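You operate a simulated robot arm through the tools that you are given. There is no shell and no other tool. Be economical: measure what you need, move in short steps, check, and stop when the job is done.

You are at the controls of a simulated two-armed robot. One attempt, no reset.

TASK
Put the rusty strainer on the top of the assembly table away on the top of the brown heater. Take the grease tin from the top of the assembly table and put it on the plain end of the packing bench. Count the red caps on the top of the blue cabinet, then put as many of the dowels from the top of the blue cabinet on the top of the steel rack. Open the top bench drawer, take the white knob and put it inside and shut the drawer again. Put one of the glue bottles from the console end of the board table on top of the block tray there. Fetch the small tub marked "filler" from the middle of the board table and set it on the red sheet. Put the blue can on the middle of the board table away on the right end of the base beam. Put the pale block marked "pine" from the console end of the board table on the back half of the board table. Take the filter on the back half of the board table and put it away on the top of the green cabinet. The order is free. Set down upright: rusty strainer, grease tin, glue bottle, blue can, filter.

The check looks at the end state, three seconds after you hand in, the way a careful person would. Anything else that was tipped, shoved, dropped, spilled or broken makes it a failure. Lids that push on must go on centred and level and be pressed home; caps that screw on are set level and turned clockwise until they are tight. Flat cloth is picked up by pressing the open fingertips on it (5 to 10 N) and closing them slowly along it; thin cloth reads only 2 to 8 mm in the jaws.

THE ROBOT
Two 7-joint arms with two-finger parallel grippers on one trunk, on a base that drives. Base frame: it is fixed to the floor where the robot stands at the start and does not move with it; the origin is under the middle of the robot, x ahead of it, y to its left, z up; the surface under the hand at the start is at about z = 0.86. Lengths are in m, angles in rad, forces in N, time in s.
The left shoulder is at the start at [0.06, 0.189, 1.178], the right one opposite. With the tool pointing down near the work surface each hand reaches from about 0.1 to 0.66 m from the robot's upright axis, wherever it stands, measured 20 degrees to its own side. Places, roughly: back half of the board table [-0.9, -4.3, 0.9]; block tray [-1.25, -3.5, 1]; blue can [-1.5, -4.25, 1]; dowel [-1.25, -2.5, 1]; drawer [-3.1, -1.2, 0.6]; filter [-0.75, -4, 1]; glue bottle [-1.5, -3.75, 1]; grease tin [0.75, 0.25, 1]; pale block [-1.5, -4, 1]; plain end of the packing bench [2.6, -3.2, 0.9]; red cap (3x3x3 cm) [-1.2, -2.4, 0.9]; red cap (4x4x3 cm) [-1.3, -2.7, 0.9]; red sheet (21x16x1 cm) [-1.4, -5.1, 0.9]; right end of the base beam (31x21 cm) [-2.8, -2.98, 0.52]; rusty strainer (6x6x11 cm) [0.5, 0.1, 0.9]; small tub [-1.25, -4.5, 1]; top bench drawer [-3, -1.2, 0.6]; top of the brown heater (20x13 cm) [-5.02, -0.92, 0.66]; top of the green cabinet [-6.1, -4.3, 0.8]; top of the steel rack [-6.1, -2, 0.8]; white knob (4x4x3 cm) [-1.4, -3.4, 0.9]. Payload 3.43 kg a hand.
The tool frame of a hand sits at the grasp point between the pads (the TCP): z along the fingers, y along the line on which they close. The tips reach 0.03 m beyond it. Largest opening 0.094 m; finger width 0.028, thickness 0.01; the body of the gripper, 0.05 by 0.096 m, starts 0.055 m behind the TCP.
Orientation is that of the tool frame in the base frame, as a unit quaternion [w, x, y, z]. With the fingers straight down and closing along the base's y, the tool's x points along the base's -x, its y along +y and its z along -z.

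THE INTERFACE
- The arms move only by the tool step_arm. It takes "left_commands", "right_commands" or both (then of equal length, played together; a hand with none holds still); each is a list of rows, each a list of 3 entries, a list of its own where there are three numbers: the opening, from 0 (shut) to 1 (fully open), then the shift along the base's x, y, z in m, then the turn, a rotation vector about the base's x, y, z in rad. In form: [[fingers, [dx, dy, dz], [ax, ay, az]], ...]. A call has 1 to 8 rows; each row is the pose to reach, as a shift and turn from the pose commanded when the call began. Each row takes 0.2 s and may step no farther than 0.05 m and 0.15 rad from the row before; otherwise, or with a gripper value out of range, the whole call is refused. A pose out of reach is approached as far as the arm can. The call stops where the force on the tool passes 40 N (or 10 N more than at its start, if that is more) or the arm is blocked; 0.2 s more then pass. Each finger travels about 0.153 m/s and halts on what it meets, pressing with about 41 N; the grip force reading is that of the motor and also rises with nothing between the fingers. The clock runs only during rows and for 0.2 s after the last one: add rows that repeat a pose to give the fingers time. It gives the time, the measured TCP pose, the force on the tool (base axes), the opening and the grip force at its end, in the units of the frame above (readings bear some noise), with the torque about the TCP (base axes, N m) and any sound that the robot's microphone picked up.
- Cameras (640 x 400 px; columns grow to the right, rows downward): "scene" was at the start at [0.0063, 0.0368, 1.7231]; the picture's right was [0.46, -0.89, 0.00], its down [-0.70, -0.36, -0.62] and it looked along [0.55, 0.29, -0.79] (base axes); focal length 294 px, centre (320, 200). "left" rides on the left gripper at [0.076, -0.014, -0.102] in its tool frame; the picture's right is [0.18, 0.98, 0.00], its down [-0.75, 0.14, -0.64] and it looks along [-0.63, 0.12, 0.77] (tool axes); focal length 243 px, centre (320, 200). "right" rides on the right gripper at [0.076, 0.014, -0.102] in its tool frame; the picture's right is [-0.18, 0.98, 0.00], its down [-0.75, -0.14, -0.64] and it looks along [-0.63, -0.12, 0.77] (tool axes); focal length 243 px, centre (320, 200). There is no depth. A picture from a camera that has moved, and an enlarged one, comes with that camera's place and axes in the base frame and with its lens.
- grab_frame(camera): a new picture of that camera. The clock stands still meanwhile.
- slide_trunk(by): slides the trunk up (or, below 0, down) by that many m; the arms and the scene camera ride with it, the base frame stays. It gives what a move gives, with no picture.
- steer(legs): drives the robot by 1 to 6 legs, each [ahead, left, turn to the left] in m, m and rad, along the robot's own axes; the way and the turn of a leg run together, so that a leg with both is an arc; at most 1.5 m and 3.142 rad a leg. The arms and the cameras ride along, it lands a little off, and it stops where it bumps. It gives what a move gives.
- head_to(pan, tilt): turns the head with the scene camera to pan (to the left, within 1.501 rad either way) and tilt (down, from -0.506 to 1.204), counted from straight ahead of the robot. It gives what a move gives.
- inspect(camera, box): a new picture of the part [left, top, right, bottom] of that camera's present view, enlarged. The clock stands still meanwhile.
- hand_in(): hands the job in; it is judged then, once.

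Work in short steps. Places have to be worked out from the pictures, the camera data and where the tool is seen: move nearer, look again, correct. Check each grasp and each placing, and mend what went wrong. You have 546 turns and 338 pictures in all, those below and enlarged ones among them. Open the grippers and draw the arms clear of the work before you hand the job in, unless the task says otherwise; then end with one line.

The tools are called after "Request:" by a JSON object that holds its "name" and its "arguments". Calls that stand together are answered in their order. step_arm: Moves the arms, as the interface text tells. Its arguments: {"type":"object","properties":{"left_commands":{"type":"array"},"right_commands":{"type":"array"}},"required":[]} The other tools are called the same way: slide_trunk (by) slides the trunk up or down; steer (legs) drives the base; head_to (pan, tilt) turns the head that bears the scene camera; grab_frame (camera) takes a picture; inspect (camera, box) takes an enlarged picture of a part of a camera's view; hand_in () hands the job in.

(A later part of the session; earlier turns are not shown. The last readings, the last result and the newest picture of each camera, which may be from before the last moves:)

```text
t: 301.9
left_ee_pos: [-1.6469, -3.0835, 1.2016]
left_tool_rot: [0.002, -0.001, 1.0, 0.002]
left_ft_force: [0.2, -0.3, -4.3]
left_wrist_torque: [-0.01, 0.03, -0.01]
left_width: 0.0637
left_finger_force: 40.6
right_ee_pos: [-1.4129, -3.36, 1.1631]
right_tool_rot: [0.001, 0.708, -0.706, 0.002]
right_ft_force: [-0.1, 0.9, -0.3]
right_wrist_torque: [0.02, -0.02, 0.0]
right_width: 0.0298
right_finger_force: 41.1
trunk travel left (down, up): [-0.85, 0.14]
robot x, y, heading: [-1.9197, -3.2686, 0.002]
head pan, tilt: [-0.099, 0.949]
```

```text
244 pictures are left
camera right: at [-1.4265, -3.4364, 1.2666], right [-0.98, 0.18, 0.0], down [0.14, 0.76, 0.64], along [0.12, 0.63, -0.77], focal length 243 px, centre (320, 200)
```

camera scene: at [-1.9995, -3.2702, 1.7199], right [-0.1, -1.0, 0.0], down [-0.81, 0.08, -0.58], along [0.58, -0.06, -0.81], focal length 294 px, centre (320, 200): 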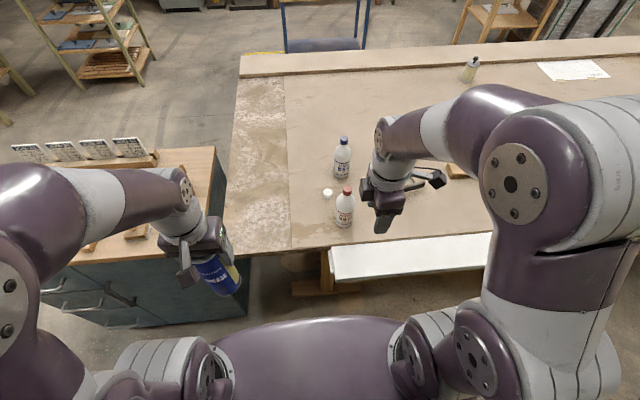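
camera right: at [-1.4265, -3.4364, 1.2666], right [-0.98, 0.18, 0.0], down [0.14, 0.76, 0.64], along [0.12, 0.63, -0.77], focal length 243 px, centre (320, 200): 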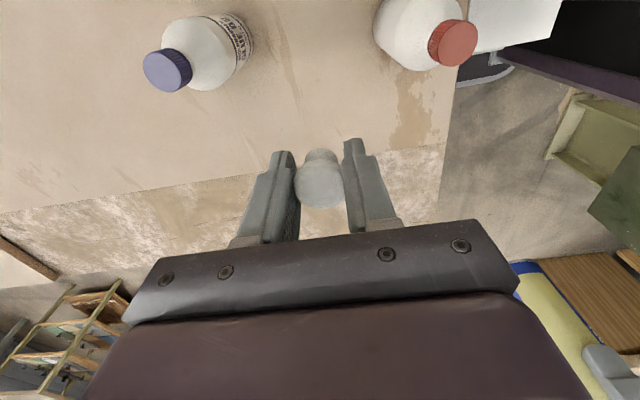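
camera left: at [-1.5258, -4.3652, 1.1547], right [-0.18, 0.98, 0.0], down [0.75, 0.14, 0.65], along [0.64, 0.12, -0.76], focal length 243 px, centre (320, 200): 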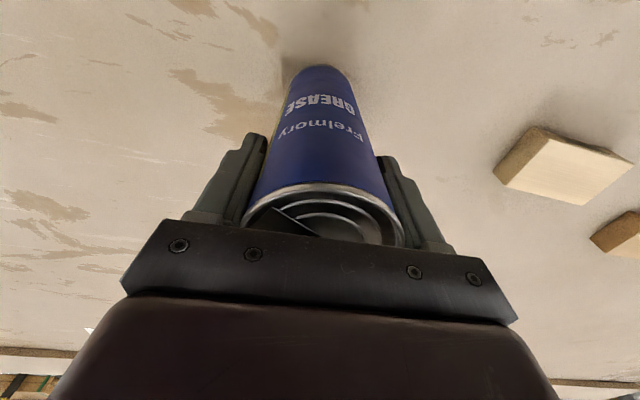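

Knob held (30 mm). I retract the right hand over D3 at height, back off to the aisle middle and turn left to face the press.

Request:
{"name": "step_arm", "arguments": {"right_commands": [[0, [0, 0, 0.045], [0, 0, 0]], [0, [-0.04, -0.01, 0.055], [0, 0, 0]], [0, [-0.085, -0.02, 0.055], [0, 0, 0]], [0, [-0.13, -0.035, 0.055], [0, 0, 0]], [0, [-0.175, -0.05, 0.055], [0, 0, 0]], [0, [-0.21, -0.07, 0.055], [0, 0, 0]]]}}

Request:
{"name": "steer", "arguments": {"legs": [[-0.17, 0.1, 0], [0, 0, 1.571], [0, 0, 1.571]]}}

Request:
{"name": "head_to", "arguments": {"pan": 0, "tilt": 0.75}}

Request:
{"name": "grab_frame", "arguments": {"camera": "scene"}}

```text
t: 303.3
left_ee_pos: [-1.6479, -3.0831, 1.2013]
left_tool_rot: [0.003, 0.0, 1.0, 0.002]
left_ft_force: [-0.2, -1.3, -4.4]
left_wrist_torque: [0.03, 0.02, -0.03]
left_width: 0.0638
left_finger_force: 40.9
right_ee_pos: [-1.619, -3.4317, 1.219]
right_tool_rot: [0.001, 0.708, -0.706, 0.002]
right_ft_force: [-0.6, -0.4, -1.3]
right_wrist_torque: [0.01, -0.05, -0.01]
right_width: 0.0301
right_finger_force: 41.1
right hand out of reach, approached as far as the arm can: row 1
trunk travel left (down, up): [-0.85, 0.14]
robot x, y, heading: [-1.9189, -3.2689, 0.006]
head pan, tilt: [-0.099, 0.949]
```

```text
t: 312.5
left_ee_pos: [-2.3571, -3.3486, 1.2014]
left_tool_rot: [0.001, 1.0, 0.0, -0.002]
left_ft_force: [0.7, 0.6, -3.7]
left_wrist_torque: [-0.05, 0.01, 0.02]
left_width: 0.0639
left_finger_force: 40.6
right_ee_pos: [-2.3861, -3.0004, 1.2179]
right_tool_rot: [-0.003, 0.706, 0.709, 0.0]
right_ft_force: [-0.8, -0.2, 0.0]
right_wrist_torque: [0.01, 0.01, 0.03]
right_width: 0.0299
right_finger_force: 41.3
trunk travel left (down, up): [-0.85, 0.14]
robot x, y, heading: [-2.0832, -3.1654, -3.138]
head pan, tilt: [-0.099, 0.949]
```

```text
t: 313.3
left_ee_pos: [-2.356, -3.3472, 1.2017]
left_tool_rot: [0.001, 1.0, 0.001, -0.002]
left_ft_force: [-0.4, 0.1, -3.7]
left_wrist_torque: [0.01, -0.01, 0.01]
left_width: 0.0635
left_finger_force: 41.1
right_ee_pos: [-2.3851, -2.9995, 1.2189]
right_tool_rot: [-0.002, 0.706, 0.708, 0.0]
right_ft_force: [-0.1, -0.9, 0.1]
right_wrist_torque: [-0.01, 0.0, 0.0]
right_width: 0.0298
right_finger_force: 41.1
trunk travel left (down, up): [-0.85, 0.14]
robot x, y, heading: [-2.0825, -3.1658, -3.137]
head pan, tilt: [0.0, 0.75]
```

```text
243 pictures are left
camera scene: at [-2.1086, -3.1635, 1.7353], right [0.0, 1.0, 0.0], down [0.68, 0.0, -0.73], along [-0.73, 0.0, -0.68], focal length 294 px, centre (320, 200)
```

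scene: 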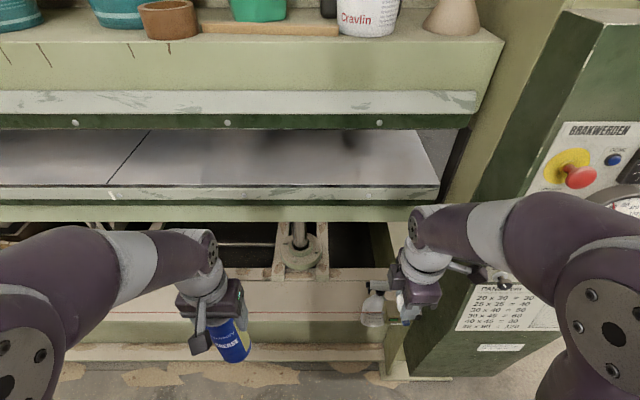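

The base beam's light top strip runs below the platen. I zoom in on its right end.

Request:
{"name": "inspect", "arguments": {"camera": "scene", "box": [240, 210, 460, 380]}}

```text
2.35 times, centred on (350, 295) of scene
camera zoom: at [-2.1086, -3.1635, 1.7353], right [0.0, 1.0, 0.0], down [0.68, 0.0, -0.73], along [-0.73, 0.0, -0.68], focal length 692 px, centre (249, -24)
```

zoom: 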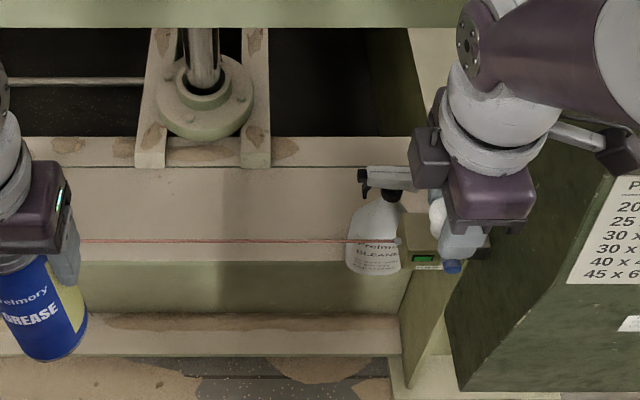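

The flat beam top spans x≈-2.66..-2.86 at z 0.52, with a spray bottle near y≈-2.94 and a red light line along its front. I'll put the can at about (-2.77, -3.07). I lower the trunk 0.4 m first, to get under the platen, and look again.

Request:
{"name": "slide_trunk", "arguments": {"by": -0.4}}

Request:
{"name": "grab_frame", "arguments": {"camera": "scene"}}

Request:
{"name": "grab_frame", "arguments": {"camera": "left"}}

```text
t: 317.1
left_ee_pos: [-2.3556, -3.3475, 0.8015]
left_tool_rot: [0.001, 1.0, 0.001, -0.002]
left_ft_force: [-0.4, 0.4, -3.5]
left_wrist_torque: [0.01, -0.02, -0.01]
left_width: 0.0636
left_finger_force: 40.7
right_ee_pos: [-2.3855, -2.9997, 0.8187]
right_tool_rot: [-0.002, 0.705, 0.709, 0.001]
right_ft_force: [-1.0, 0.0, 0.5]
right_wrist_torque: [0.0, -0.04, 0.02]
right_width: 0.0298
right_finger_force: 40.8
trunk travel left (down, up): [-0.45, 0.54]
robot x, y, heading: [-2.0829, -3.1656, -3.14]
head pan, tilt: [0.0, 0.75]
```

```text
241 pictures are left
camera scene: at [-2.1085, -3.1634, 1.3354], right [0.0, 1.0, 0.0], down [0.68, 0.0, -0.73], along [-0.73, 0.0, -0.68], focal length 294 px, centre (320, 200)
```

scene: 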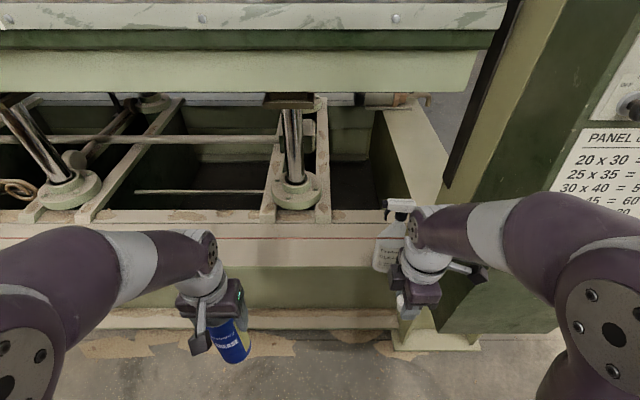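

```text
240 pictures are left
camera left: at [-2.2792, -3.3332, 0.9044], right [0.19, -0.98, 0.0], down [-0.75, -0.14, 0.65], along [-0.63, -0.12, -0.76], focal length 243 px, centre (320, 200)
```

left: 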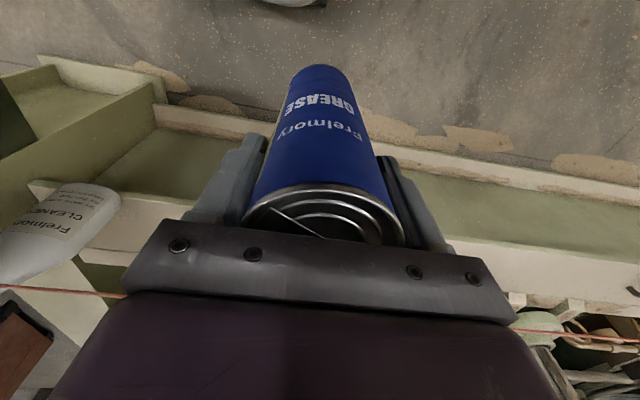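

The platen's bottom front edge is at x≈-2.716, z≈1.08, and the red line at x≈-2.584, z≈0.76. So the can must pass over the line, then lower, then move in. I raise both hands, and edge the base forward and right.

Request:
{"name": "step_arm", "arguments": {"left_commands": [[0, [0, 0, 0.045], [0, 0, 0]], [0, [0, 0, 0.09], [0, 0, 0]], [0, [0, 0, 0.135], [0, 0, 0]], [0, [0, 0, 0.165], [0, 0, 0]]], "right_commands": [[0, [0.02, 0, 0.04], [0, 0, 0]], [0, [0.05, 0, 0.075], [0, 0, 0]], [0, [0.08, 0, 0.11], [0, 0, 0]], [0, [0.1, 0, 0.15], [0, 0, 0]]]}}

Request:
{"name": "steer", "arguments": {"legs": [[0.12, -0.08, 0]]}}

Request:
{"name": "grab_frame", "arguments": {"camera": "scene"}}

```text
t: 318.1
left_ee_pos: [-2.3749, -3.346, 0.8687]
left_tool_rot: [0.0, 1.0, 0.001, -0.002]
left_ft_force: [-0.5, -0.5, -4.1]
left_wrist_torque: [-0.01, 0.0, 0.01]
left_width: 0.0638
left_finger_force: 41.3
left hand out of reach, approached as far as the arm can: row 2, 3, 4
right_ee_pos: [-2.3664, -3.0153, 0.8665]
right_tool_rot: [-0.002, 0.706, 0.708, 0.001]
right_ft_force: [0.2, -0.8, -0.3]
right_wrist_torque: [0.06, -0.01, 0.0]
right_width: 0.0296
right_finger_force: 40.7
right hand out of reach, approached as far as the arm can: row 2, 3, 4
trunk travel left (down, up): [-0.45, 0.54]
robot x, y, heading: [-2.0856, -3.1623, -3.141]
head pan, tilt: [0.0, 0.75]
```

```text
t: 319.4
left_ee_pos: [-2.4954, -3.2669, 0.8677]
left_tool_rot: [0.003, 1.0, 0.002, -0.002]
left_ft_force: [-0.6, 0.4, -3.3]
left_wrist_torque: [0.02, -0.04, -0.02]
left_width: 0.0639
left_finger_force: 41.1
right_ee_pos: [-2.4893, -2.9355, 0.8654]
right_tool_rot: [-0.001, 0.705, 0.709, 0.0]
right_ft_force: [0.4, 0.6, -0.3]
right_wrist_torque: [-0.01, -0.07, 0.0]
right_width: 0.03
right_finger_force: 41.0
trunk travel left (down, up): [-0.45, 0.54]
robot x, y, heading: [-2.2055, -3.0889, -3.13]
head pan, tilt: [0.0, 0.75]
```

```text
239 pictures are left
camera scene: at [-2.2312, -3.0843, 1.3354], right [0.0, 1.0, 0.0], down [0.68, 0.0, -0.73], along [-0.73, 0.0, -0.68], focal length 294 px, centre (320, 200)
```

scene: 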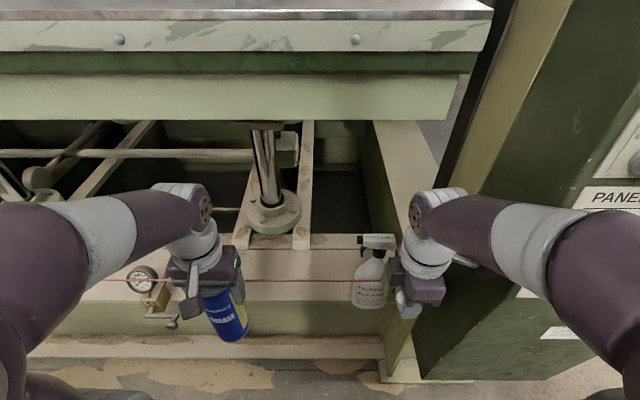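

The arms can't lift higher relative to the shoulder, so I raise the trunk 0.12 m to get the can's base above the red line.

Request:
{"name": "slide_trunk", "arguments": {"by": 0.12}}

Request:
{"name": "step_arm", "arguments": {"left_commands": [[0, [-0.03, 0.03, 0], [0, 0, 0]], [0, [-0.06, 0.06, 0], [0, 0, 0]], [0, [-0.09, 0.09, 0], [0, 0, 0]], [0, [-0.12, 0.12, 0], [0, 0, 0]], [0, [-0.15, 0.15, 0], [0, 0, 0]], [0, [-0.17, 0.18, 0], [0, 0, 0]], [0, [-0.17, 0.19, 0], [0, 0, 0]]]}}

Request:
{"name": "grab_frame", "arguments": {"camera": "scene"}}

```text
t: 320.9
left_ee_pos: [-2.4952, -3.2667, 0.9872]
left_tool_rot: [0.0, 1.0, 0.003, -0.001]
left_ft_force: [-0.4, 0.1, -3.7]
left_wrist_torque: [0.01, 0.03, -0.02]
left_width: 0.0638
left_finger_force: 41.3
right_ee_pos: [-2.4874, -2.9353, 0.986]
right_tool_rot: [-0.002, 0.705, 0.709, 0.001]
right_ft_force: [-0.6, 0.0, 0.3]
right_wrist_torque: [-0.01, 0.01, 0.02]
right_width: 0.03
right_finger_force: 41.3
trunk travel left (down, up): [-0.57, 0.42]
robot x, y, heading: [-2.2035, -3.085, -3.137]
head pan, tilt: [0.0, 0.75]
```

```text
t: 322.6
left_ee_pos: [-2.6384, -3.0997, 0.9386]
left_tool_rot: [0.001, 1.0, 0.003, -0.002]
left_ft_force: [0.4, -0.3, -4.1]
left_wrist_torque: [-0.04, 0.03, 0.03]
left_width: 0.064
left_finger_force: 41.2
left hand out of reach, approached as far as the arm can: row 3, 4, 5, 6, 7
right_ee_pos: [-2.4887, -2.9353, 0.9852]
right_tool_rot: [-0.001, 0.705, 0.709, 0.0]
right_ft_force: [-0.5, 0.1, -0.7]
right_wrist_torque: [-0.01, -0.03, 0.01]
right_width: 0.0296
right_finger_force: 41.0
trunk travel left (down, up): [-0.57, 0.42]
robot x, y, heading: [-2.2037, -3.0899, -3.133]
head pan, tilt: [0.0, 0.75]
```

```text
238 pictures are left
camera scene: at [-2.2306, -3.0841, 1.4554], right [0.0, 1.0, 0.0], down [0.68, 0.0, -0.73], along [-0.73, 0.0, -0.68], focal length 294 px, centre (320, 200)
```

scene: 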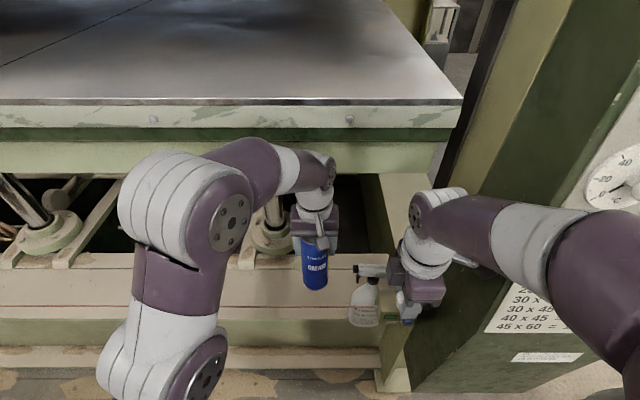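

The can has cleared the line. I lower to z≈0.74, then move inward under the platen toward (-2.77, -3.07).

Request:
{"name": "step_arm", "arguments": {"left_commands": [[0, [-0.005, 0.0, -0.045], [0, 0, 0]], [0, [-0.01, 0.005, -0.09], [0, 0, 0]], [0, [-0.015, 0.01, -0.135], [0, 0, 0]], [0, [-0.02, 0.015, -0.18], [0, 0, 0]], [0, [-0.02, 0.02, -0.2], [0, 0, 0]]]}}

Request:
{"name": "step_arm", "arguments": {"left_commands": [[0, [-0.04, 0.005, 0], [0, 0, 0]], [0, [-0.08, 0.01, 0], [0, 0, 0]], [0, [-0.112, 0.01, 0], [0, 0, 0]]]}}

Request:
{"name": "grab_frame", "arguments": {"camera": "left"}}

Request:
{"name": "grab_frame", "arguments": {"camera": "scene"}}

```text
t: 323.8
left_ee_pos: [-2.6556, -3.0804, 0.7429]
left_tool_rot: [0.001, 1.0, 0.003, -0.002]
left_ft_force: [0.4, 0.0, -4.0]
left_wrist_torque: [0.02, -0.01, 0.04]
left_width: 0.0638
left_finger_force: 41.0
right_ee_pos: [-2.4891, -2.936, 0.9845]
right_tool_rot: [-0.001, 0.705, 0.709, 0.001]
right_ft_force: [-0.3, -0.2, -0.8]
right_wrist_torque: [0.0, 0.0, 0.0]
right_width: 0.0299
right_finger_force: 41.2
trunk travel left (down, up): [-0.57, 0.42]
robot x, y, heading: [-2.207, -3.0868, -3.136]
head pan, tilt: [0.0, 0.75]
```

```text
t: 324.6
left_ee_pos: [-2.7676, -3.0701, 0.7437]
left_tool_rot: [0.0, 1.0, 0.003, -0.003]
left_ft_force: [-0.8, -0.5, -2.4]
left_wrist_torque: [-0.02, -0.03, 0.03]
left_width: 0.0639
left_finger_force: 40.5
right_ee_pos: [-2.4884, -2.9351, 0.9864]
right_tool_rot: [-0.002, 0.705, 0.709, 0.001]
right_ft_force: [-0.3, -0.6, -0.1]
right_wrist_torque: [0.02, -0.04, -0.01]
right_width: 0.0295
right_finger_force: 41.2
trunk travel left (down, up): [-0.57, 0.42]
robot x, y, heading: [-2.2052, -3.083, -3.133]
head pan, tilt: [0.0, 0.75]
```

```text
237 pictures are left
camera left: at [-2.6906, -3.0549, 0.8469], right [0.19, -0.98, 0.0], down [-0.75, -0.14, 0.64], along [-0.63, -0.12, -0.76], focal length 243 px, centre (320, 200)
```

left: 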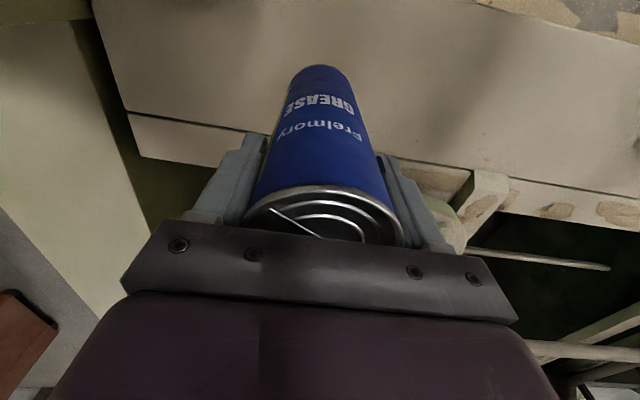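

```text
236 pictures are left
camera scene: at [-2.2313, -3.0852, 1.4554], right [0.0, 1.0, 0.0], down [0.68, 0.0, -0.73], along [-0.73, 0.0, -0.68], focal length 294 px, centre (320, 200)
```

scene: 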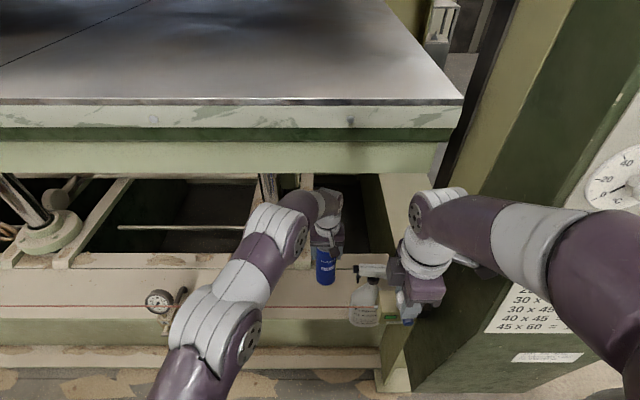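

The can is over the plate with margin. I lower it toward contact.

Request:
{"name": "step_arm", "arguments": {"left_commands": [[0, [0, 0, -0.035], [0, 0, 0]], [0, [0, 0, -0.06], [0, 0, 0]], [0, [0, 0, -0.068], [0, 0, 0]]]}}

Request:
{"name": "step_arm", "arguments": {"left_commands": [[0, [0, 0, -0.004], [0, 0, 0]], [0, [0, 0, -0.008], [0, 0, 0]]]}}

```text
t: 325.4
left_ee_pos: [-2.7675, -3.0693, 0.6717]
left_tool_rot: [0.001, 1.0, 0.003, -0.002]
left_ft_force: [0.2, 0.2, -4.7]
left_wrist_torque: [0.01, -0.03, -0.02]
left_width: 0.064
left_finger_force: 41.1
right_ee_pos: [-2.4879, -2.9357, 0.9868]
right_tool_rot: [-0.001, 0.705, 0.709, 0.001]
right_ft_force: [0.1, 0.3, -0.3]
right_wrist_torque: [0.01, 0.0, 0.01]
right_width: 0.0299
right_finger_force: 40.8
trunk travel left (down, up): [-0.57, 0.42]
robot x, y, heading: [-2.2049, -3.0866, -3.14]
head pan, tilt: [0.0, 0.75]
```

```text
t: 325.9
left_ee_pos: [-2.7677, -3.0693, 0.6654]
left_tool_rot: [0.001, 1.0, 0.002, -0.002]
left_ft_force: [-0.5, -0.4, -3.6]
left_wrist_torque: [-0.04, -0.02, -0.01]
left_width: 0.0641
left_finger_force: 41.5
right_ee_pos: [-2.4892, -2.9358, 0.9851]
right_tool_rot: [-0.002, 0.705, 0.709, 0.0]
right_ft_force: [-0.5, 0.1, -0.9]
right_wrist_torque: [0.01, -0.04, -0.01]
right_width: 0.0298
right_finger_force: 40.6
trunk travel left (down, up): [-0.57, 0.42]
robot x, y, heading: [-2.2054, -3.0882, -3.136]
head pan, tilt: [0.0, 0.75]
```

Request:
{"name": "step_arm", "arguments": {"left_commands": [[0, [0, 0, -0.004], [0, 0, 0]], [0, [0, 0, -0.008], [0, 0, 0]]]}}

```text
t: 326.6
left_ee_pos: [-2.7687, -3.0702, 0.6613]
left_tool_rot: [0.002, 1.0, 0.003, -0.005]
left_ft_force: [3.0, -5.2, 19.2]
left_wrist_torque: [-0.49, -1.04, -0.19]
left_width: 0.064
left_finger_force: 40.5
right_ee_pos: [-2.4865, -2.9359, 0.9874]
right_tool_rot: [-0.003, 0.705, 0.71, 0.0]
right_ft_force: [0.0, -0.6, 0.3]
right_wrist_torque: [-0.01, 0.0, -0.01]
right_width: 0.0296
right_finger_force: 41.2
trunk travel left (down, up): [-0.57, 0.42]
robot x, y, heading: [-2.2066, -3.0859, -3.139]
head pan, tilt: [0.0, 0.75]
```

Contact. I ease up 3 mm, open to 0.85 and rise clear of the can top before withdrawing.

Request:
{"name": "step_arm", "arguments": {"left_commands": [[0, [0, 0, 0.003], [0, 0, 0]], [0.75, [0, 0, 0.003], [0, 0, 0]], [0.85, [0, 0, 0.003], [0, 0, 0]], [0.85, [0, 0, 0.003], [0, 0, 0]], [0.85, [0, 0, 0.04], [0, 0, 0]], [0.85, [0, 0, 0.08], [0, 0, 0]]]}}

Request:
{"name": "grab_frame", "arguments": {"camera": "left"}}

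```text
t: 327.9
left_ee_pos: [-2.7666, -3.0675, 0.7388]
left_tool_rot: [0.001, 1.0, 0.003, -0.002]
left_ft_force: [0.3, -0.7, 0.5]
left_wrist_torque: [0.01, -0.01, -0.03]
left_width: 0.0799
left_finger_force: 0.0
right_ee_pos: [-2.4877, -2.9358, 0.9869]
right_tool_rot: [-0.002, 0.705, 0.709, 0.001]
right_ft_force: [0.0, 0.1, -0.6]
right_wrist_torque: [-0.02, -0.02, 0.01]
right_width: 0.0297
right_finger_force: 40.8
trunk travel left (down, up): [-0.57, 0.42]
robot x, y, heading: [-2.2061, -3.0879, -3.139]
head pan, tilt: [0.0, 0.75]
```

```text
235 pictures are left
camera left: at [-2.6897, -3.0526, 0.8417], right [0.19, -0.98, 0.0], down [-0.75, -0.14, 0.65], along [-0.63, -0.12, -0.76], focal length 243 px, centre (320, 200)
```

left: 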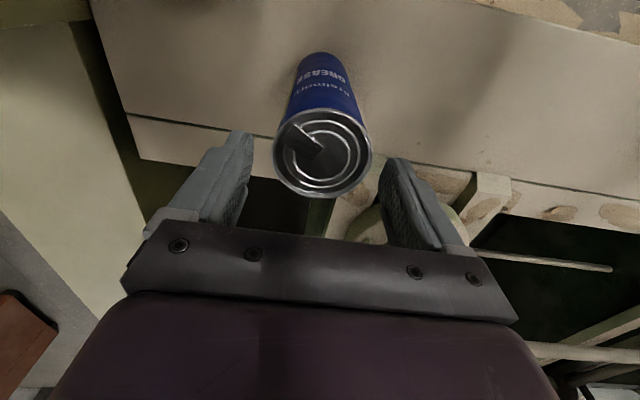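

The can stands upright on the beam. I rise 3 cm more, withdraw to x≈-2.64, rise over the line, then pull back.

Request:
{"name": "step_arm", "arguments": {"left_commands": [[0.85, [0, 0, 0.03], [0, 0, 0]], [0.85, [0.04, -0.01, 0.035], [0, 0, 0]], [0.85, [0.08, -0.02, 0.04], [0, 0, 0]], [0.85, [0.115, -0.03, 0.07], [0, 0, 0]], [0.85, [0.12, -0.04, 0.115], [0, 0, 0]], [0.85, [0.125, -0.05, 0.16], [0, 0, 0]], [0.85, [0.14, -0.06, 0.19], [0, 0, 0]]]}}

Request:
{"name": "step_arm", "arguments": {"left_commands": [[0.85, [0.03, -0.03, 0.01], [0, 0, 0]], [0.85, [0.06, -0.065, 0.02], [0, 0, 0]], [0.85, [0.09, -0.1, 0.03], [0, 0, 0]], [0.85, [0.12, -0.13, 0.04], [0, 0, 0]], [0.85, [0.15, -0.16, 0.05], [0, 0, 0]]]}}

Request:
{"name": "steer", "arguments": {"legs": [[-0.13, 0, 0]]}}

Request:
{"name": "grab_frame", "arguments": {"camera": "scene"}}

```text
t: 329.6
left_ee_pos: [-2.6243, -3.1314, 0.9277]
left_tool_rot: [0.001, 1.0, 0.002, -0.001]
left_ft_force: [1.0, -0.5, 0.1]
left_wrist_torque: [0.01, 0.0, 0.0]
left_width: 0.0798
left_finger_force: 0.1
right_ee_pos: [-2.4873, -2.9363, 0.9862]
right_tool_rot: [-0.002, 0.705, 0.709, 0.0]
right_ft_force: [0.7, -0.2, 0.6]
right_wrist_torque: [0.03, 0.04, 0.01]
right_width: 0.0299
right_finger_force: 41.3
trunk travel left (down, up): [-0.57, 0.42]
robot x, y, heading: [-2.2048, -3.0843, -3.138]
head pan, tilt: [0.0, 0.75]
```

```text
t: 330.8
left_ee_pos: [-2.4795, -3.2887, 0.9785]
left_tool_rot: [0.001, 1.0, 0.002, -0.003]
left_ft_force: [0.2, 0.3, 0.2]
left_wrist_torque: [-0.01, 0.04, -0.01]
left_width: 0.0797
left_finger_force: 0.0
right_ee_pos: [-2.4884, -2.9352, 0.9883]
right_tool_rot: [-0.002, 0.705, 0.709, 0.001]
right_ft_force: [0.8, -0.5, 0.5]
right_wrist_torque: [-0.02, 0.01, -0.02]
right_width: 0.0295
right_finger_force: 40.5
trunk travel left (down, up): [-0.57, 0.42]
robot x, y, heading: [-2.2083, -3.0847, -3.135]
head pan, tilt: [0.0, 0.75]
```

```text
t: 332.0
left_ee_pos: [-2.3518, -3.288, 0.9776]
left_tool_rot: [0.001, 1.0, 0.002, -0.002]
left_ft_force: [0.7, -0.4, -0.1]
left_wrist_torque: [0.02, 0.03, 0.01]
left_width: 0.0796
left_finger_force: 0.0
right_ee_pos: [-2.359, -2.9354, 0.9859]
right_tool_rot: [-0.002, 0.706, 0.708, 0.001]
right_ft_force: [0.0, 0.3, 0.3]
right_wrist_torque: [0.01, 0.04, 0.02]
right_width: 0.0298
right_finger_force: 40.6
trunk travel left (down, up): [-0.57, 0.42]
robot x, y, heading: [-2.0793, -3.0855, -3.137]
head pan, tilt: [0.0, 0.75]
```

```text
234 pictures are left
camera scene: at [-2.0995, -3.0845, 1.4554], right [0.0, 1.0, 0.0], down [0.68, 0.0, -0.73], along [-0.73, 0.0, -0.68], focal length 294 px, centre (320, 200)
```

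scene: 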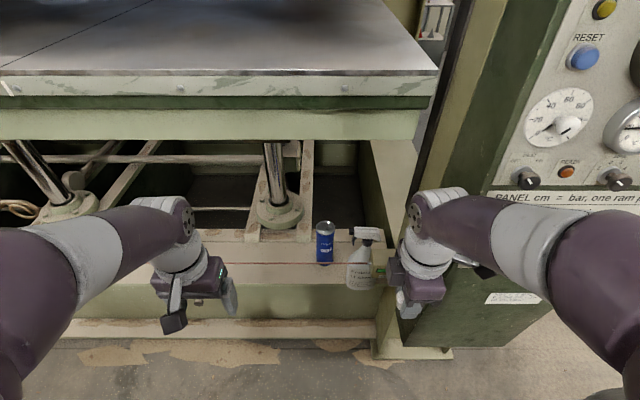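

The can stands beside the spray bottle, untouched. Now to the bench drawer: I strafe north to y≈-1.2.

Request:
{"name": "steer", "arguments": {"legs": [[-0.06, -0.95, 0], [0, -0.9, 0]]}}

Request:
{"name": "head_to", "arguments": {"pan": 0.0, "tilt": 0.6}}

Request:
{"name": "grab_frame", "arguments": {"camera": "scene"}}

```text
t: 341.2
left_ee_pos: [-2.2916, -1.4627, 0.9772]
left_tool_rot: [0.001, 1.0, -0.012, -0.003]
left_ft_force: [-0.4, 0.3, 0.3]
left_wrist_torque: [-0.02, -0.02, 0.0]
left_width: 0.08
left_finger_force: 0.1
right_ee_pos: [-2.2893, -1.1092, 0.9873]
right_tool_rot: [-0.002, 0.715, 0.699, 0.001]
right_ft_force: [0.2, 1.0, 0.2]
right_wrist_torque: [0.01, 0.01, 0.0]
right_width: 0.03
right_finger_force: 41.2
trunk travel left (down, up): [-0.57, 0.42]
robot x, y, heading: [-2.0108, -1.2714, 3.123]
head pan, tilt: [0.0, 0.75]
```

```text
t: 341.9
left_ee_pos: [-2.2903, -1.4624, 0.9786]
left_tool_rot: [0.001, 1.0, -0.011, -0.002]
left_ft_force: [-0.1, -0.4, 0.6]
left_wrist_torque: [0.0, 0.0, -0.03]
left_width: 0.0799
left_finger_force: 0.2
right_ee_pos: [-2.2882, -1.1095, 0.9855]
right_tool_rot: [-0.002, 0.715, 0.699, 0.001]
right_ft_force: [-1.1, -0.2, -0.2]
right_wrist_torque: [-0.02, 0.01, 0.0]
right_width: 0.03
right_finger_force: 41.2
trunk travel left (down, up): [-0.57, 0.42]
robot x, y, heading: [-2.0147, -1.2678, 3.12]
head pan, tilt: [0.0, 0.6]
```

```text
233 pictures are left
camera scene: at [-2.0403, -1.2665, 1.4682], right [0.02, 1.0, 0.0], down [0.57, -0.01, -0.82], along [-0.82, 0.02, -0.57], focal length 294 px, centre (320, 200)
```

scene: 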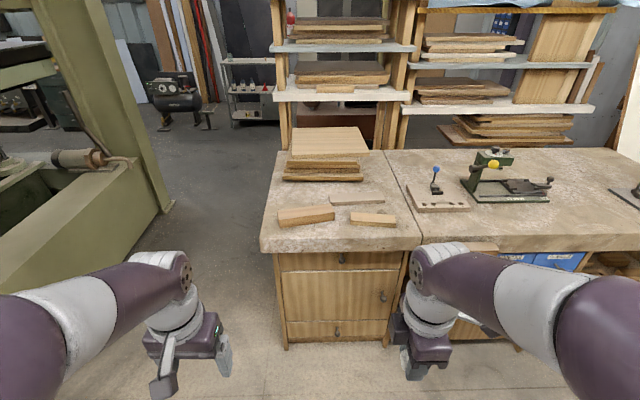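

The top drawer's dark knob is seen at pixel (343,259): about (-2.82, -1.155, 0.65), under the counter overhang. I'll grasp it with a near-horizontal left hand. First I swing the left hand forward and tilt it.

Request:
{"name": "step_arm", "arguments": {"left_commands": [[0.6, [-0.03, 0.01, -0.02], [0, 0.15, 0]], [0.6, [-0.06, 0.02, -0.04], [0, 0.3, 0]], [0.6, [-0.095, 0.03, -0.06], [0, 0.45, 0]], [0.6, [-0.13, 0.04, -0.08], [0, 0.6, 0]], [0.6, [-0.165, 0.05, -0.1], [0, 0.75, 0]], [0.6, [-0.195, 0.06, -0.12], [0, 0.9, 0]], [0.6, [-0.225, 0.07, -0.14], [0, 1.05, 0]], [0.6, [-0.25, 0.08, -0.16], [0, 1.2, 0]]]}}

Request:
{"name": "grab_frame", "arguments": {"camera": "left"}}

Request:
{"name": "inspect", "arguments": {"camera": "scene", "box": [250, 220, 430, 360]}}

```text
t: 343.7
left_ee_pos: [-2.5418, -1.3877, 0.816]
left_tool_rot: [0.007, 0.824, -0.009, -0.566]
left_ft_force: [0.2, -0.7, 0.2]
left_wrist_torque: [0.01, 0.04, -0.01]
left_width: 0.0565
left_finger_force: 0.1
left hand out of reach, approached as far as the arm can: row 4, 5
right_ee_pos: [-2.2909, -1.1097, 0.9852]
right_tool_rot: [-0.001, 0.715, 0.699, 0.001]
right_ft_force: [-0.1, 0.5, -0.6]
right_wrist_torque: [-0.01, -0.03, 0.02]
right_width: 0.0298
right_finger_force: 40.3
trunk travel left (down, up): [-0.57, 0.42]
robot x, y, heading: [-2.0131, -1.2682, 3.12]
head pan, tilt: [0.0, 0.6]
```

```text
232 pictures are left
camera left: at [-2.4191, -1.3747, 0.7821], right [0.06, -0.99, -0.15], down [0.33, -0.12, 0.94], along [-0.94, -0.1, 0.32], focal length 243 px, centre (320, 200)
```

left: 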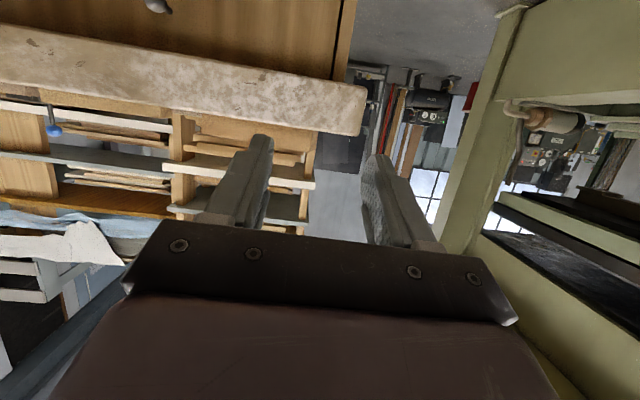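

```text
2.86 times, centred on (340, 290) of scene
camera zoom: at [-2.0419, -1.2662, 1.4683], right [0.02, 1.0, 0.0], down [0.57, -0.01, -0.82], along [-0.82, 0.02, -0.57], focal length 840 px, centre (263, -57)
```

zoom: 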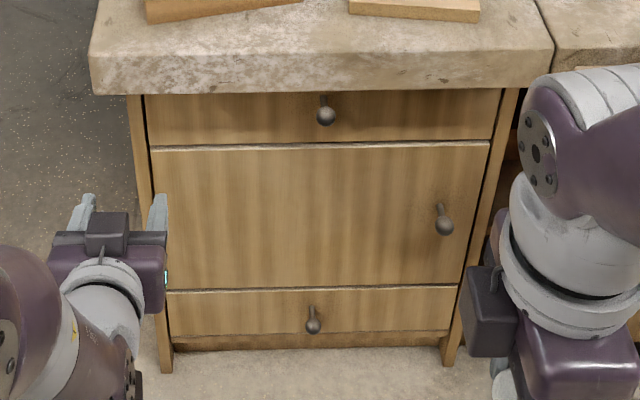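

Triangulated knob centre: about (-2.783, -1.17, 0.685). I lower the trunk 0.13 m and move the base forward-right so the hand lines up just short of it.

Request:
{"name": "slide_trunk", "arguments": {"by": -0.13}}

Request:
{"name": "steer", "arguments": {"legs": [[0, -0.205, 0.02], [0.13, 0, 0]]}}

Request:
{"name": "grab_frame", "arguments": {"camera": "left"}}

Request:
{"name": "grab_frame", "arguments": {"camera": "scene"}}

```text
t: 345.3
left_ee_pos: [-2.5417, -1.3882, 0.6856]
left_tool_rot: [0.008, 0.824, -0.009, -0.566]
left_ft_force: [-0.5, -0.8, -0.2]
left_wrist_torque: [-0.03, -0.01, 0.02]
left_width: 0.0564
left_finger_force: 0.1
right_ee_pos: [-2.2883, -1.11, 0.8561]
right_tool_rot: [-0.001, 0.715, 0.699, 0.002]
right_ft_force: [0.0, 0.8, -0.6]
right_wrist_torque: [0.0, 0.03, -0.02]
right_width: 0.0298
right_finger_force: 40.6
trunk travel left (down, up): [-0.44, 0.55]
robot x, y, heading: [-2.0103, -1.27, 3.118]
head pan, tilt: [0.0, 0.6]
```

```text
t: 347.8
left_ee_pos: [-2.6703, -1.1905, 0.686]
left_tool_rot: [0.012, 0.824, -0.003, -0.566]
left_ft_force: [-1.2, 0.0, 0.3]
left_wrist_torque: [-0.02, -0.01, -0.02]
left_width: 0.0565
left_finger_force: 0.0
right_ee_pos: [-2.4226, -0.9097, 0.8565]
right_tool_rot: [0.0, 0.71, 0.705, 0.001]
right_ft_force: [0.0, -0.3, -0.8]
right_wrist_torque: [-0.01, -0.05, -0.02]
right_width: 0.0297
right_finger_force: 41.4
trunk travel left (down, up): [-0.44, 0.55]
robot x, y, heading: [-2.1427, -1.0655, 3.135]
head pan, tilt: [0.0, 0.6]
```

```text
230 pictures are left
camera left: at [-2.547, -1.1763, 0.6522], right [0.08, -0.99, -0.15], down [0.33, -0.12, 0.94], along [-0.94, -0.12, 0.32], focal length 243 px, centre (320, 200)
```

left: 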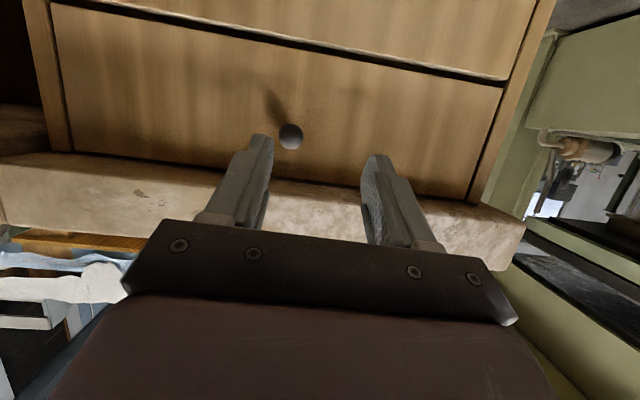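

```text
229 pictures are left
camera scene: at [-2.1719, -1.0616, 1.3382], right [0.01, 1.0, 0.0], down [0.57, 0.0, -0.82], along [-0.82, 0.01, -0.57], focal length 294 px, centre (320, 200)
```

scene: 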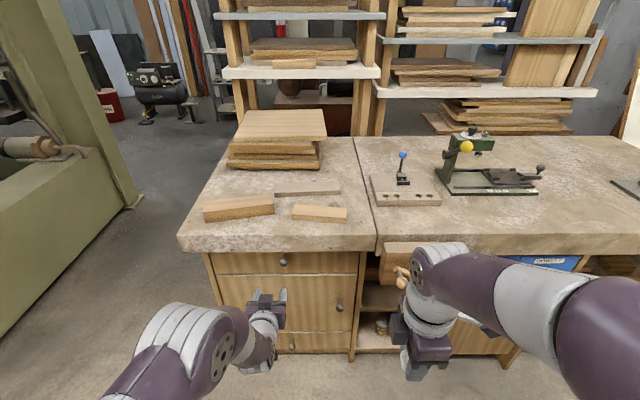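

Refined knob position: (-2.80, -1.166, 0.675). I advance the left hand around it.

Request:
{"name": "step_arm", "arguments": {"left_commands": [[0.6, [-0.02, 0.024, -0.011], [0, 0, 0]], [0.6, [-0.06, 0.024, -0.011], [0, 0, 0]], [0.6, [-0.095, 0.024, -0.011], [0, 0, 0]]]}}

Request:
{"name": "grab_frame", "arguments": {"camera": "left"}}

```text
t: 348.6
left_ee_pos: [-2.7658, -1.1658, 0.6769]
left_tool_rot: [0.013, 0.824, -0.002, -0.566]
left_ft_force: [0.2, -0.5, -0.6]
left_wrist_torque: [-0.01, 0.03, 0.02]
left_width: 0.0566
left_finger_force: 0.0
right_ee_pos: [-2.4215, -0.9096, 0.8555]
right_tool_rot: [-0.002, 0.71, 0.704, 0.002]
right_ft_force: [0.0, -0.3, -0.6]
right_wrist_torque: [-0.01, 0.0, 0.02]
right_width: 0.0299
right_finger_force: 41.2
trunk travel left (down, up): [-0.44, 0.55]
robot x, y, heading: [-2.1387, -1.0646, 3.133]
head pan, tilt: [0.0, 0.6]
```

```text
228 pictures are left
camera left: at [-2.6422, -1.1514, 0.6438], right [0.08, -0.99, -0.15], down [0.33, -0.12, 0.94], along [-0.94, -0.12, 0.32], focal length 243 px, centre (320, 200)
```

left: 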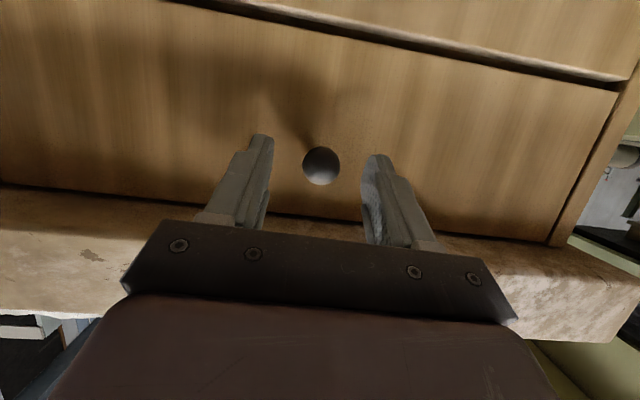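

Knob is well centred between the fingers. I advance 3 cm more and close.

Request:
{"name": "step_arm", "arguments": {"left_commands": [[0.6, [-0.015, -0.002, -0.001], [0, 0, 0]], [0.6, [-0.03, -0.002, -0.002], [0, 0, 0]], [0, [-0.03, -0.002, -0.002], [0, 0, 0]], [0, [-0.03, -0.002, -0.002], [0, 0, 0]], [0, [-0.03, -0.002, -0.002], [0, 0, 0]]]}}

Request:
{"name": "grab_frame", "arguments": {"camera": "left"}}

```text
t: 349.8
left_ee_pos: [-2.7936, -1.1695, 0.6746]
left_tool_rot: [0.012, 0.824, -0.002, -0.567]
left_ft_force: [-0.7, -1.3, -2.2]
left_wrist_torque: [-0.08, 0.02, -0.02]
left_width: 0.0255
left_finger_force: 45.5
right_ee_pos: [-2.4214, -0.91, 0.8567]
right_tool_rot: [-0.002, 0.71, 0.705, 0.001]
right_ft_force: [-0.7, 0.7, -0.8]
right_wrist_torque: [0.0, -0.03, -0.04]
right_width: 0.0297
right_finger_force: 40.9
trunk travel left (down, up): [-0.44, 0.55]
robot x, y, heading: [-2.1412, -1.0662, 3.132]
head pan, tilt: [0.0, 0.6]
```

```text
227 pictures are left
camera left: at [-2.6701, -1.1544, 0.6412], right [0.08, -0.99, -0.15], down [0.33, -0.12, 0.94], along [-0.94, -0.12, 0.32], focal length 243 px, centre (320, 200)
```

left: 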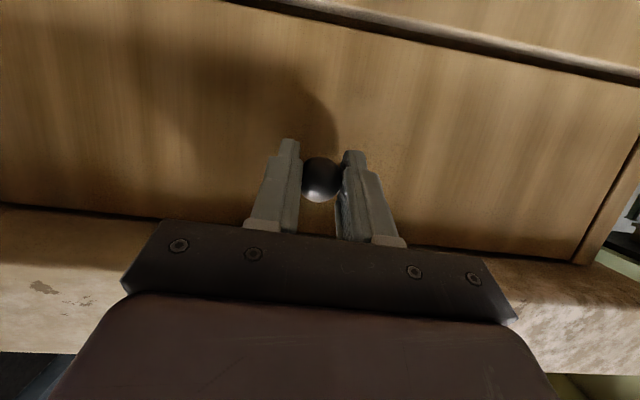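

Knob gripped. I pull the drawer open by driving back 0.2 m.

Request:
{"name": "steer", "arguments": {"legs": [[-0.2, 0, 0]]}}

Request:
{"name": "grab_frame", "arguments": {"camera": "scene"}}

```text
t: 351.3
left_ee_pos: [-2.6018, -1.1691, 0.6748]
left_tool_rot: [0.012, 0.824, -0.003, -0.566]
left_ft_force: [1.0, 5.9, -1.7]
left_wrist_torque: [0.03, -0.04, -0.04]
left_width: 0.0252
left_finger_force: 45.1
right_ee_pos: [-2.2296, -0.9096, 0.8565]
right_tool_rot: [-0.003, 0.71, 0.704, 0.0]
right_ft_force: [0.0, 0.2, -0.8]
right_wrist_torque: [0.01, 0.03, -0.04]
right_width: 0.0296
right_finger_force: 40.4
trunk travel left (down, up): [-0.44, 0.55]
robot x, y, heading: [-1.9498, -1.062, 3.131]
head pan, tilt: [0.0, 0.6]
```

```text
226 pictures are left
camera scene: at [-1.9781, -1.0625, 1.3383], right [0.01, 1.0, 0.0], down [0.56, -0.01, -0.83], along [-0.83, 0.01, -0.56], focal length 294 px, centre (320, 200)
```

scene: 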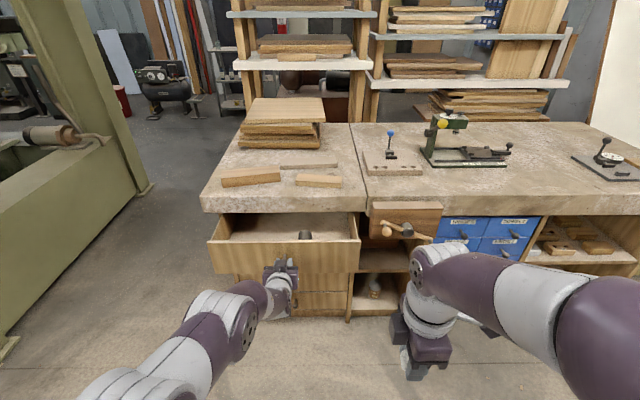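

Drawer is open about 0.19 m. I zoom in to see its contents, then release the knob and withdraw the left hand.

Request:
{"name": "inspect", "arguments": {"camera": "scene", "box": [200, 190, 380, 310]}}

Request:
{"name": "step_arm", "arguments": {"left_commands": [[0.6, [0, 0, 0], [0, 0, 0]], [0.6, [0, 0, 0], [0, 0, 0]], [0.6, [0.04, 0, 0], [0, 0, 0]], [0.6, [0.08, 0, 0], [0, 0, 0]]]}}

```text
3.33 times, centred on (290, 250) of scene
camera zoom: at [-1.9781, -1.0625, 1.3383], right [0.01, 1.0, 0.0], down [0.56, -0.01, -0.83], along [-0.83, 0.01, -0.56], focal length 980 px, centre (420, 33)
```

zoom: 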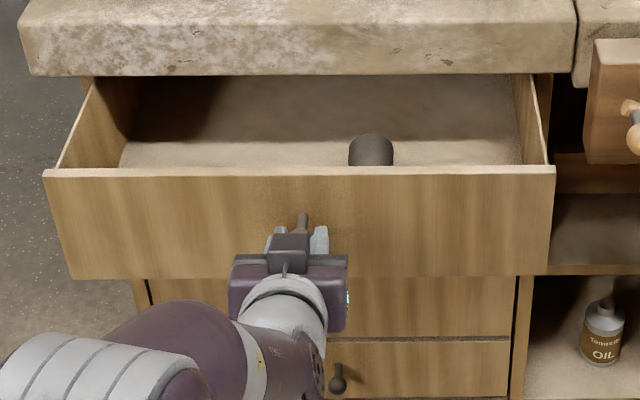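

```text
t: 352.3
left_ee_pos: [-2.521, -1.1704, 0.6777]
left_tool_rot: [0.011, 0.824, -0.003, -0.566]
left_ft_force: [-0.1, 0.3, 0.2]
left_wrist_torque: [-0.01, -0.02, -0.01]
left_width: 0.0564
left_finger_force: 0.0
right_ee_pos: [-2.2285, -0.9105, 0.8563]
right_tool_rot: [-0.002, 0.711, 0.703, 0.001]
right_ft_force: [0.3, -0.9, 0.1]
right_wrist_torque: [0.01, 0.01, -0.02]
right_width: 0.0299
right_finger_force: 41.2
trunk travel left (down, up): [-0.44, 0.55]
robot x, y, heading: [-1.9517, -1.0645, 3.135]
head pan, tilt: [0.0, 0.6]
```

Inside is a dark cylinder; I'll put the white knob left of it. The gap to the counter edge is tight (11 cm), so I regrip the handle and pull about 7 cm more.

Request:
{"name": "step_arm", "arguments": {"left_commands": [[0.6, [-0.04, 0, -0.002], [0, 0, 0]], [0.6, [-0.08, 0, -0.002], [0, 0, 0]], [0, [-0.08, 0, -0.002], [0, 0, 0]], [0, [-0.08, 0, -0.002], [0, 0, 0]], [0, [-0.08, 0, -0.002], [0, 0, 0]]]}}

Request:
{"name": "steer", "arguments": {"legs": [[-0.07, 0, 0]]}}

```text
t: 353.5
left_ee_pos: [-2.6043, -1.1699, 0.6732]
left_tool_rot: [0.012, 0.825, -0.004, -0.565]
left_ft_force: [-0.2, 9.3, -4.4]
left_wrist_torque: [-0.03, -0.24, -0.16]
left_width: 0.0254
left_finger_force: 45.0
right_ee_pos: [-2.229, -0.9097, 0.856]
right_tool_rot: [-0.001, 0.711, 0.704, 0.0]
right_ft_force: [0.5, -0.3, -0.8]
right_wrist_torque: [-0.02, 0.04, 0.03]
right_width: 0.0296
right_finger_force: 40.8
trunk travel left (down, up): [-0.44, 0.55]
robot x, y, heading: [-1.9495, -1.0648, 3.138]
head pan, tilt: [0.0, 0.6]
```

```text
t: 354.6
left_ee_pos: [-2.5337, -1.1691, 0.6733]
left_tool_rot: [0.011, 0.825, -0.005, -0.566]
left_ft_force: [2.0, 11.8, -8.0]
left_wrist_torque: [0.04, 0.39, -0.05]
left_width: 0.0252
left_finger_force: 45.5
right_ee_pos: [-2.1598, -0.9106, 0.8559]
right_tool_rot: [-0.001, 0.71, 0.704, 0.0]
right_ft_force: [0.2, 0.8, 0.4]
right_wrist_torque: [0.01, 0.03, 0.01]
right_width: 0.0298
right_finger_force: 40.6
trunk travel left (down, up): [-0.44, 0.55]
robot x, y, heading: [-1.8773, -1.0706, 3.132]
head pan, tilt: [0.0, 0.6]
```

Opened 26 cm now. I release and bring the left hand back up to vertical, clear of the drawer.

Request:
{"name": "step_arm", "arguments": {"left_commands": [[0.6, [0, 0, 0], [0, 0, 0]], [0.6, [0, 0, 0], [0, 0, 0]], [0.6, [0.04, 0, 0], [0, 0, 0]], [0.6, [0.07, 0, 0.0], [0, 0, 0]], [0.6, [0.08, -0.01, 0.03], [0, -0.12, 0]], [0.6, [0.09, -0.03, 0.07], [0, -0.24, 0]], [0.6, [0.1, -0.05, 0.11], [0, -0.36, 0]], [0.6, [0.12, -0.07, 0.14], [0, -0.48, 0]]]}}

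Request:
{"name": "step_arm", "arguments": {"left_commands": [[0.6, [0.02, -0.02, 0.02], [0, -0.12, 0]], [0.6, [0.04, -0.04, 0.04], [0, -0.24, 0]], [0.6, [0.06, -0.06, 0.05], [0, -0.36, 0]], [0.6, [0.08, -0.08, 0.06], [0, -0.48, 0]], [0.6, [0.1, -0.1, 0.06], [0, -0.6, 0]], [0.6, [0.11, -0.12, 0.06], [0, -0.72, 0]]]}}

Request:
{"name": "grab_frame", "arguments": {"camera": "scene"}}

```text
t: 356.4
left_ee_pos: [-2.4132, -1.2398, 0.8115]
left_tool_rot: [0.008, 0.938, -0.007, -0.347]
left_ft_force: [0.4, -0.3, 0.6]
left_wrist_torque: [0.03, 0.04, 0.01]
left_width: 0.0564
left_finger_force: 0.0
right_ee_pos: [-2.161, -0.9108, 0.8563]
right_tool_rot: [-0.001, 0.711, 0.703, 0.001]
right_ft_force: [0.1, 0.0, -0.4]
right_wrist_torque: [0.02, -0.04, -0.01]
right_width: 0.0299
right_finger_force: 41.5
trunk travel left (down, up): [-0.44, 0.55]
robot x, y, heading: [-1.8774, -1.0666, 3.133]
head pan, tilt: [0.0, 0.6]
```

```text
t: 357.8
left_ee_pos: [-2.2884, -1.358, 0.8337]
left_tool_rot: [0.006, 1.0, -0.009, 0.0]
left_ft_force: [0.5, -0.6, -0.3]
left_wrist_torque: [0.02, 0.02, 0.01]
left_width: 0.0563
left_finger_force: 0.0
left hand out of reach, approached as far as the arm can: row 1, 2, 6
right_ee_pos: [-2.1581, -0.9116, 0.8561]
right_tool_rot: [-0.001, 0.711, 0.703, 0.0]
right_ft_force: [-0.6, 1.1, -1.0]
right_wrist_torque: [0.03, 0.01, -0.01]
right_width: 0.0298
right_finger_force: 40.8
trunk travel left (down, up): [-0.44, 0.55]
robot x, y, heading: [-1.8819, -1.066, 3.128]
head pan, tilt: [0.0, 0.6]
```

```text
224 pictures are left
camera scene: at [-1.9087, -1.0644, 1.3383], right [0.01, 1.0, 0.0], down [0.57, -0.01, -0.82], along [-0.82, 0.01, -0.57], focal length 294 px, centre (320, 200)
```

scene: 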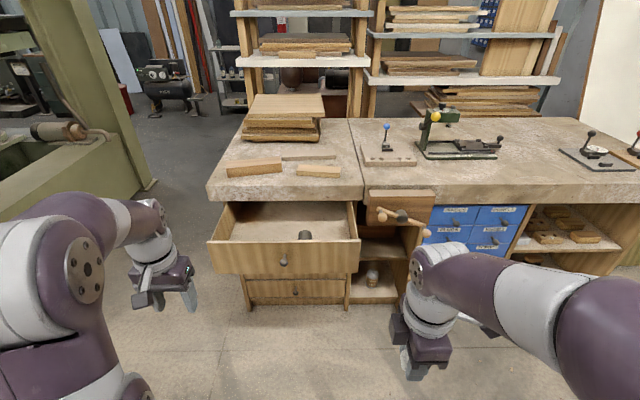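

The drawer is open with room left of the dark cylinder. I drive forward-left and bring the right hand over the drawer's left part.

Request:
{"name": "steer", "arguments": {"legs": [[0.2, 0.15, 0.008]]}}

Request:
{"name": "step_arm", "arguments": {"right_commands": [[0, [-0.035, -0.02, 0], [0, 0, 0]], [0, [-0.07, -0.04, 0], [0, 0, 0]], [0, [-0.11, -0.06, 0], [0, 0, 0]], [0, [-0.15, -0.08, 0], [0, 0, 0]], [0, [-0.19, -0.1, 0], [0, 0, 0]], [0, [-0.23, -0.12, 0], [0, 0, 0]], [0, [-0.26, -0.14, 0], [0, 0, 0]]]}}

Request:
{"name": "grab_frame", "arguments": {"camera": "right"}}

Request:
{"name": "grab_frame", "arguments": {"camera": "scene"}}

```text
t: 359.6
left_ee_pos: [-2.4833, -1.506, 0.8359]
left_tool_rot: [0.007, 1.0, -0.007, -0.001]
left_ft_force: [1.0, -0.9, 1.0]
left_wrist_torque: [0.0, -0.01, 0.02]
left_width: 0.0566
left_finger_force: 0.0
right_ee_pos: [-2.3571, -1.0611, 0.8554]
right_tool_rot: [-0.001, 0.708, 0.706, 0.001]
right_ft_force: [-0.7, 0.3, -0.9]
right_wrist_torque: [0.03, -0.01, 0.0]
right_width: 0.0297
right_finger_force: 41.3
trunk travel left (down, up): [-0.44, 0.55]
robot x, y, heading: [-2.0767, -1.2156, 3.144]
head pan, tilt: [0.0, 0.6]
```

```text
t: 361.1
left_ee_pos: [-2.486, -1.5075, 0.8359]
left_tool_rot: [0.006, 1.0, -0.005, -0.001]
left_ft_force: [0.6, -0.6, 0.3]
left_wrist_torque: [0.02, -0.02, -0.01]
left_width: 0.0563
left_finger_force: 0.0
right_ee_pos: [-2.5572, -1.1797, 0.7919]
right_tool_rot: [-0.005, 0.708, 0.706, -0.008]
right_ft_force: [-0.1, -0.7, 0.2]
right_wrist_torque: [-0.03, -0.05, 0.02]
right_width: 0.0298
right_finger_force: 41.2
right hand out of reach, approached as far as the arm can: row 2, 3, 4, 5, 6, 7
trunk travel left (down, up): [-0.44, 0.55]
robot x, y, heading: [-2.0739, -1.2098, 3.137]
head pan, tilt: [0.0, 0.6]
```

```text
223 pictures are left
camera right: at [-2.542, -1.1022, 0.8927], right [0.98, -0.19, -0.02], down [-0.13, -0.75, 0.65], along [-0.13, -0.63, -0.76], focal length 243 px, centre (320, 200)
```

right: 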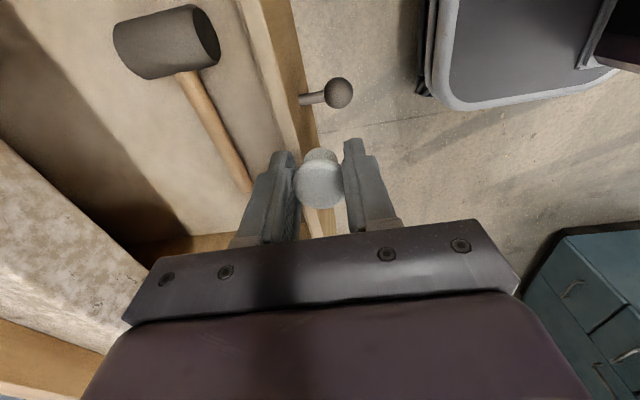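

```text
222 pictures are left
camera scene: at [-2.1077, -1.2118, 1.3382], right [0.0, 1.0, 0.0], down [0.57, 0.0, -0.82], along [-0.82, 0.0, -0.57], focal length 294 px, centre (320, 200)
```

scene: 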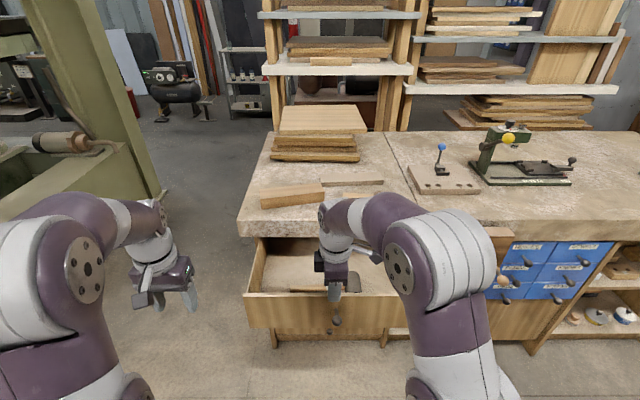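

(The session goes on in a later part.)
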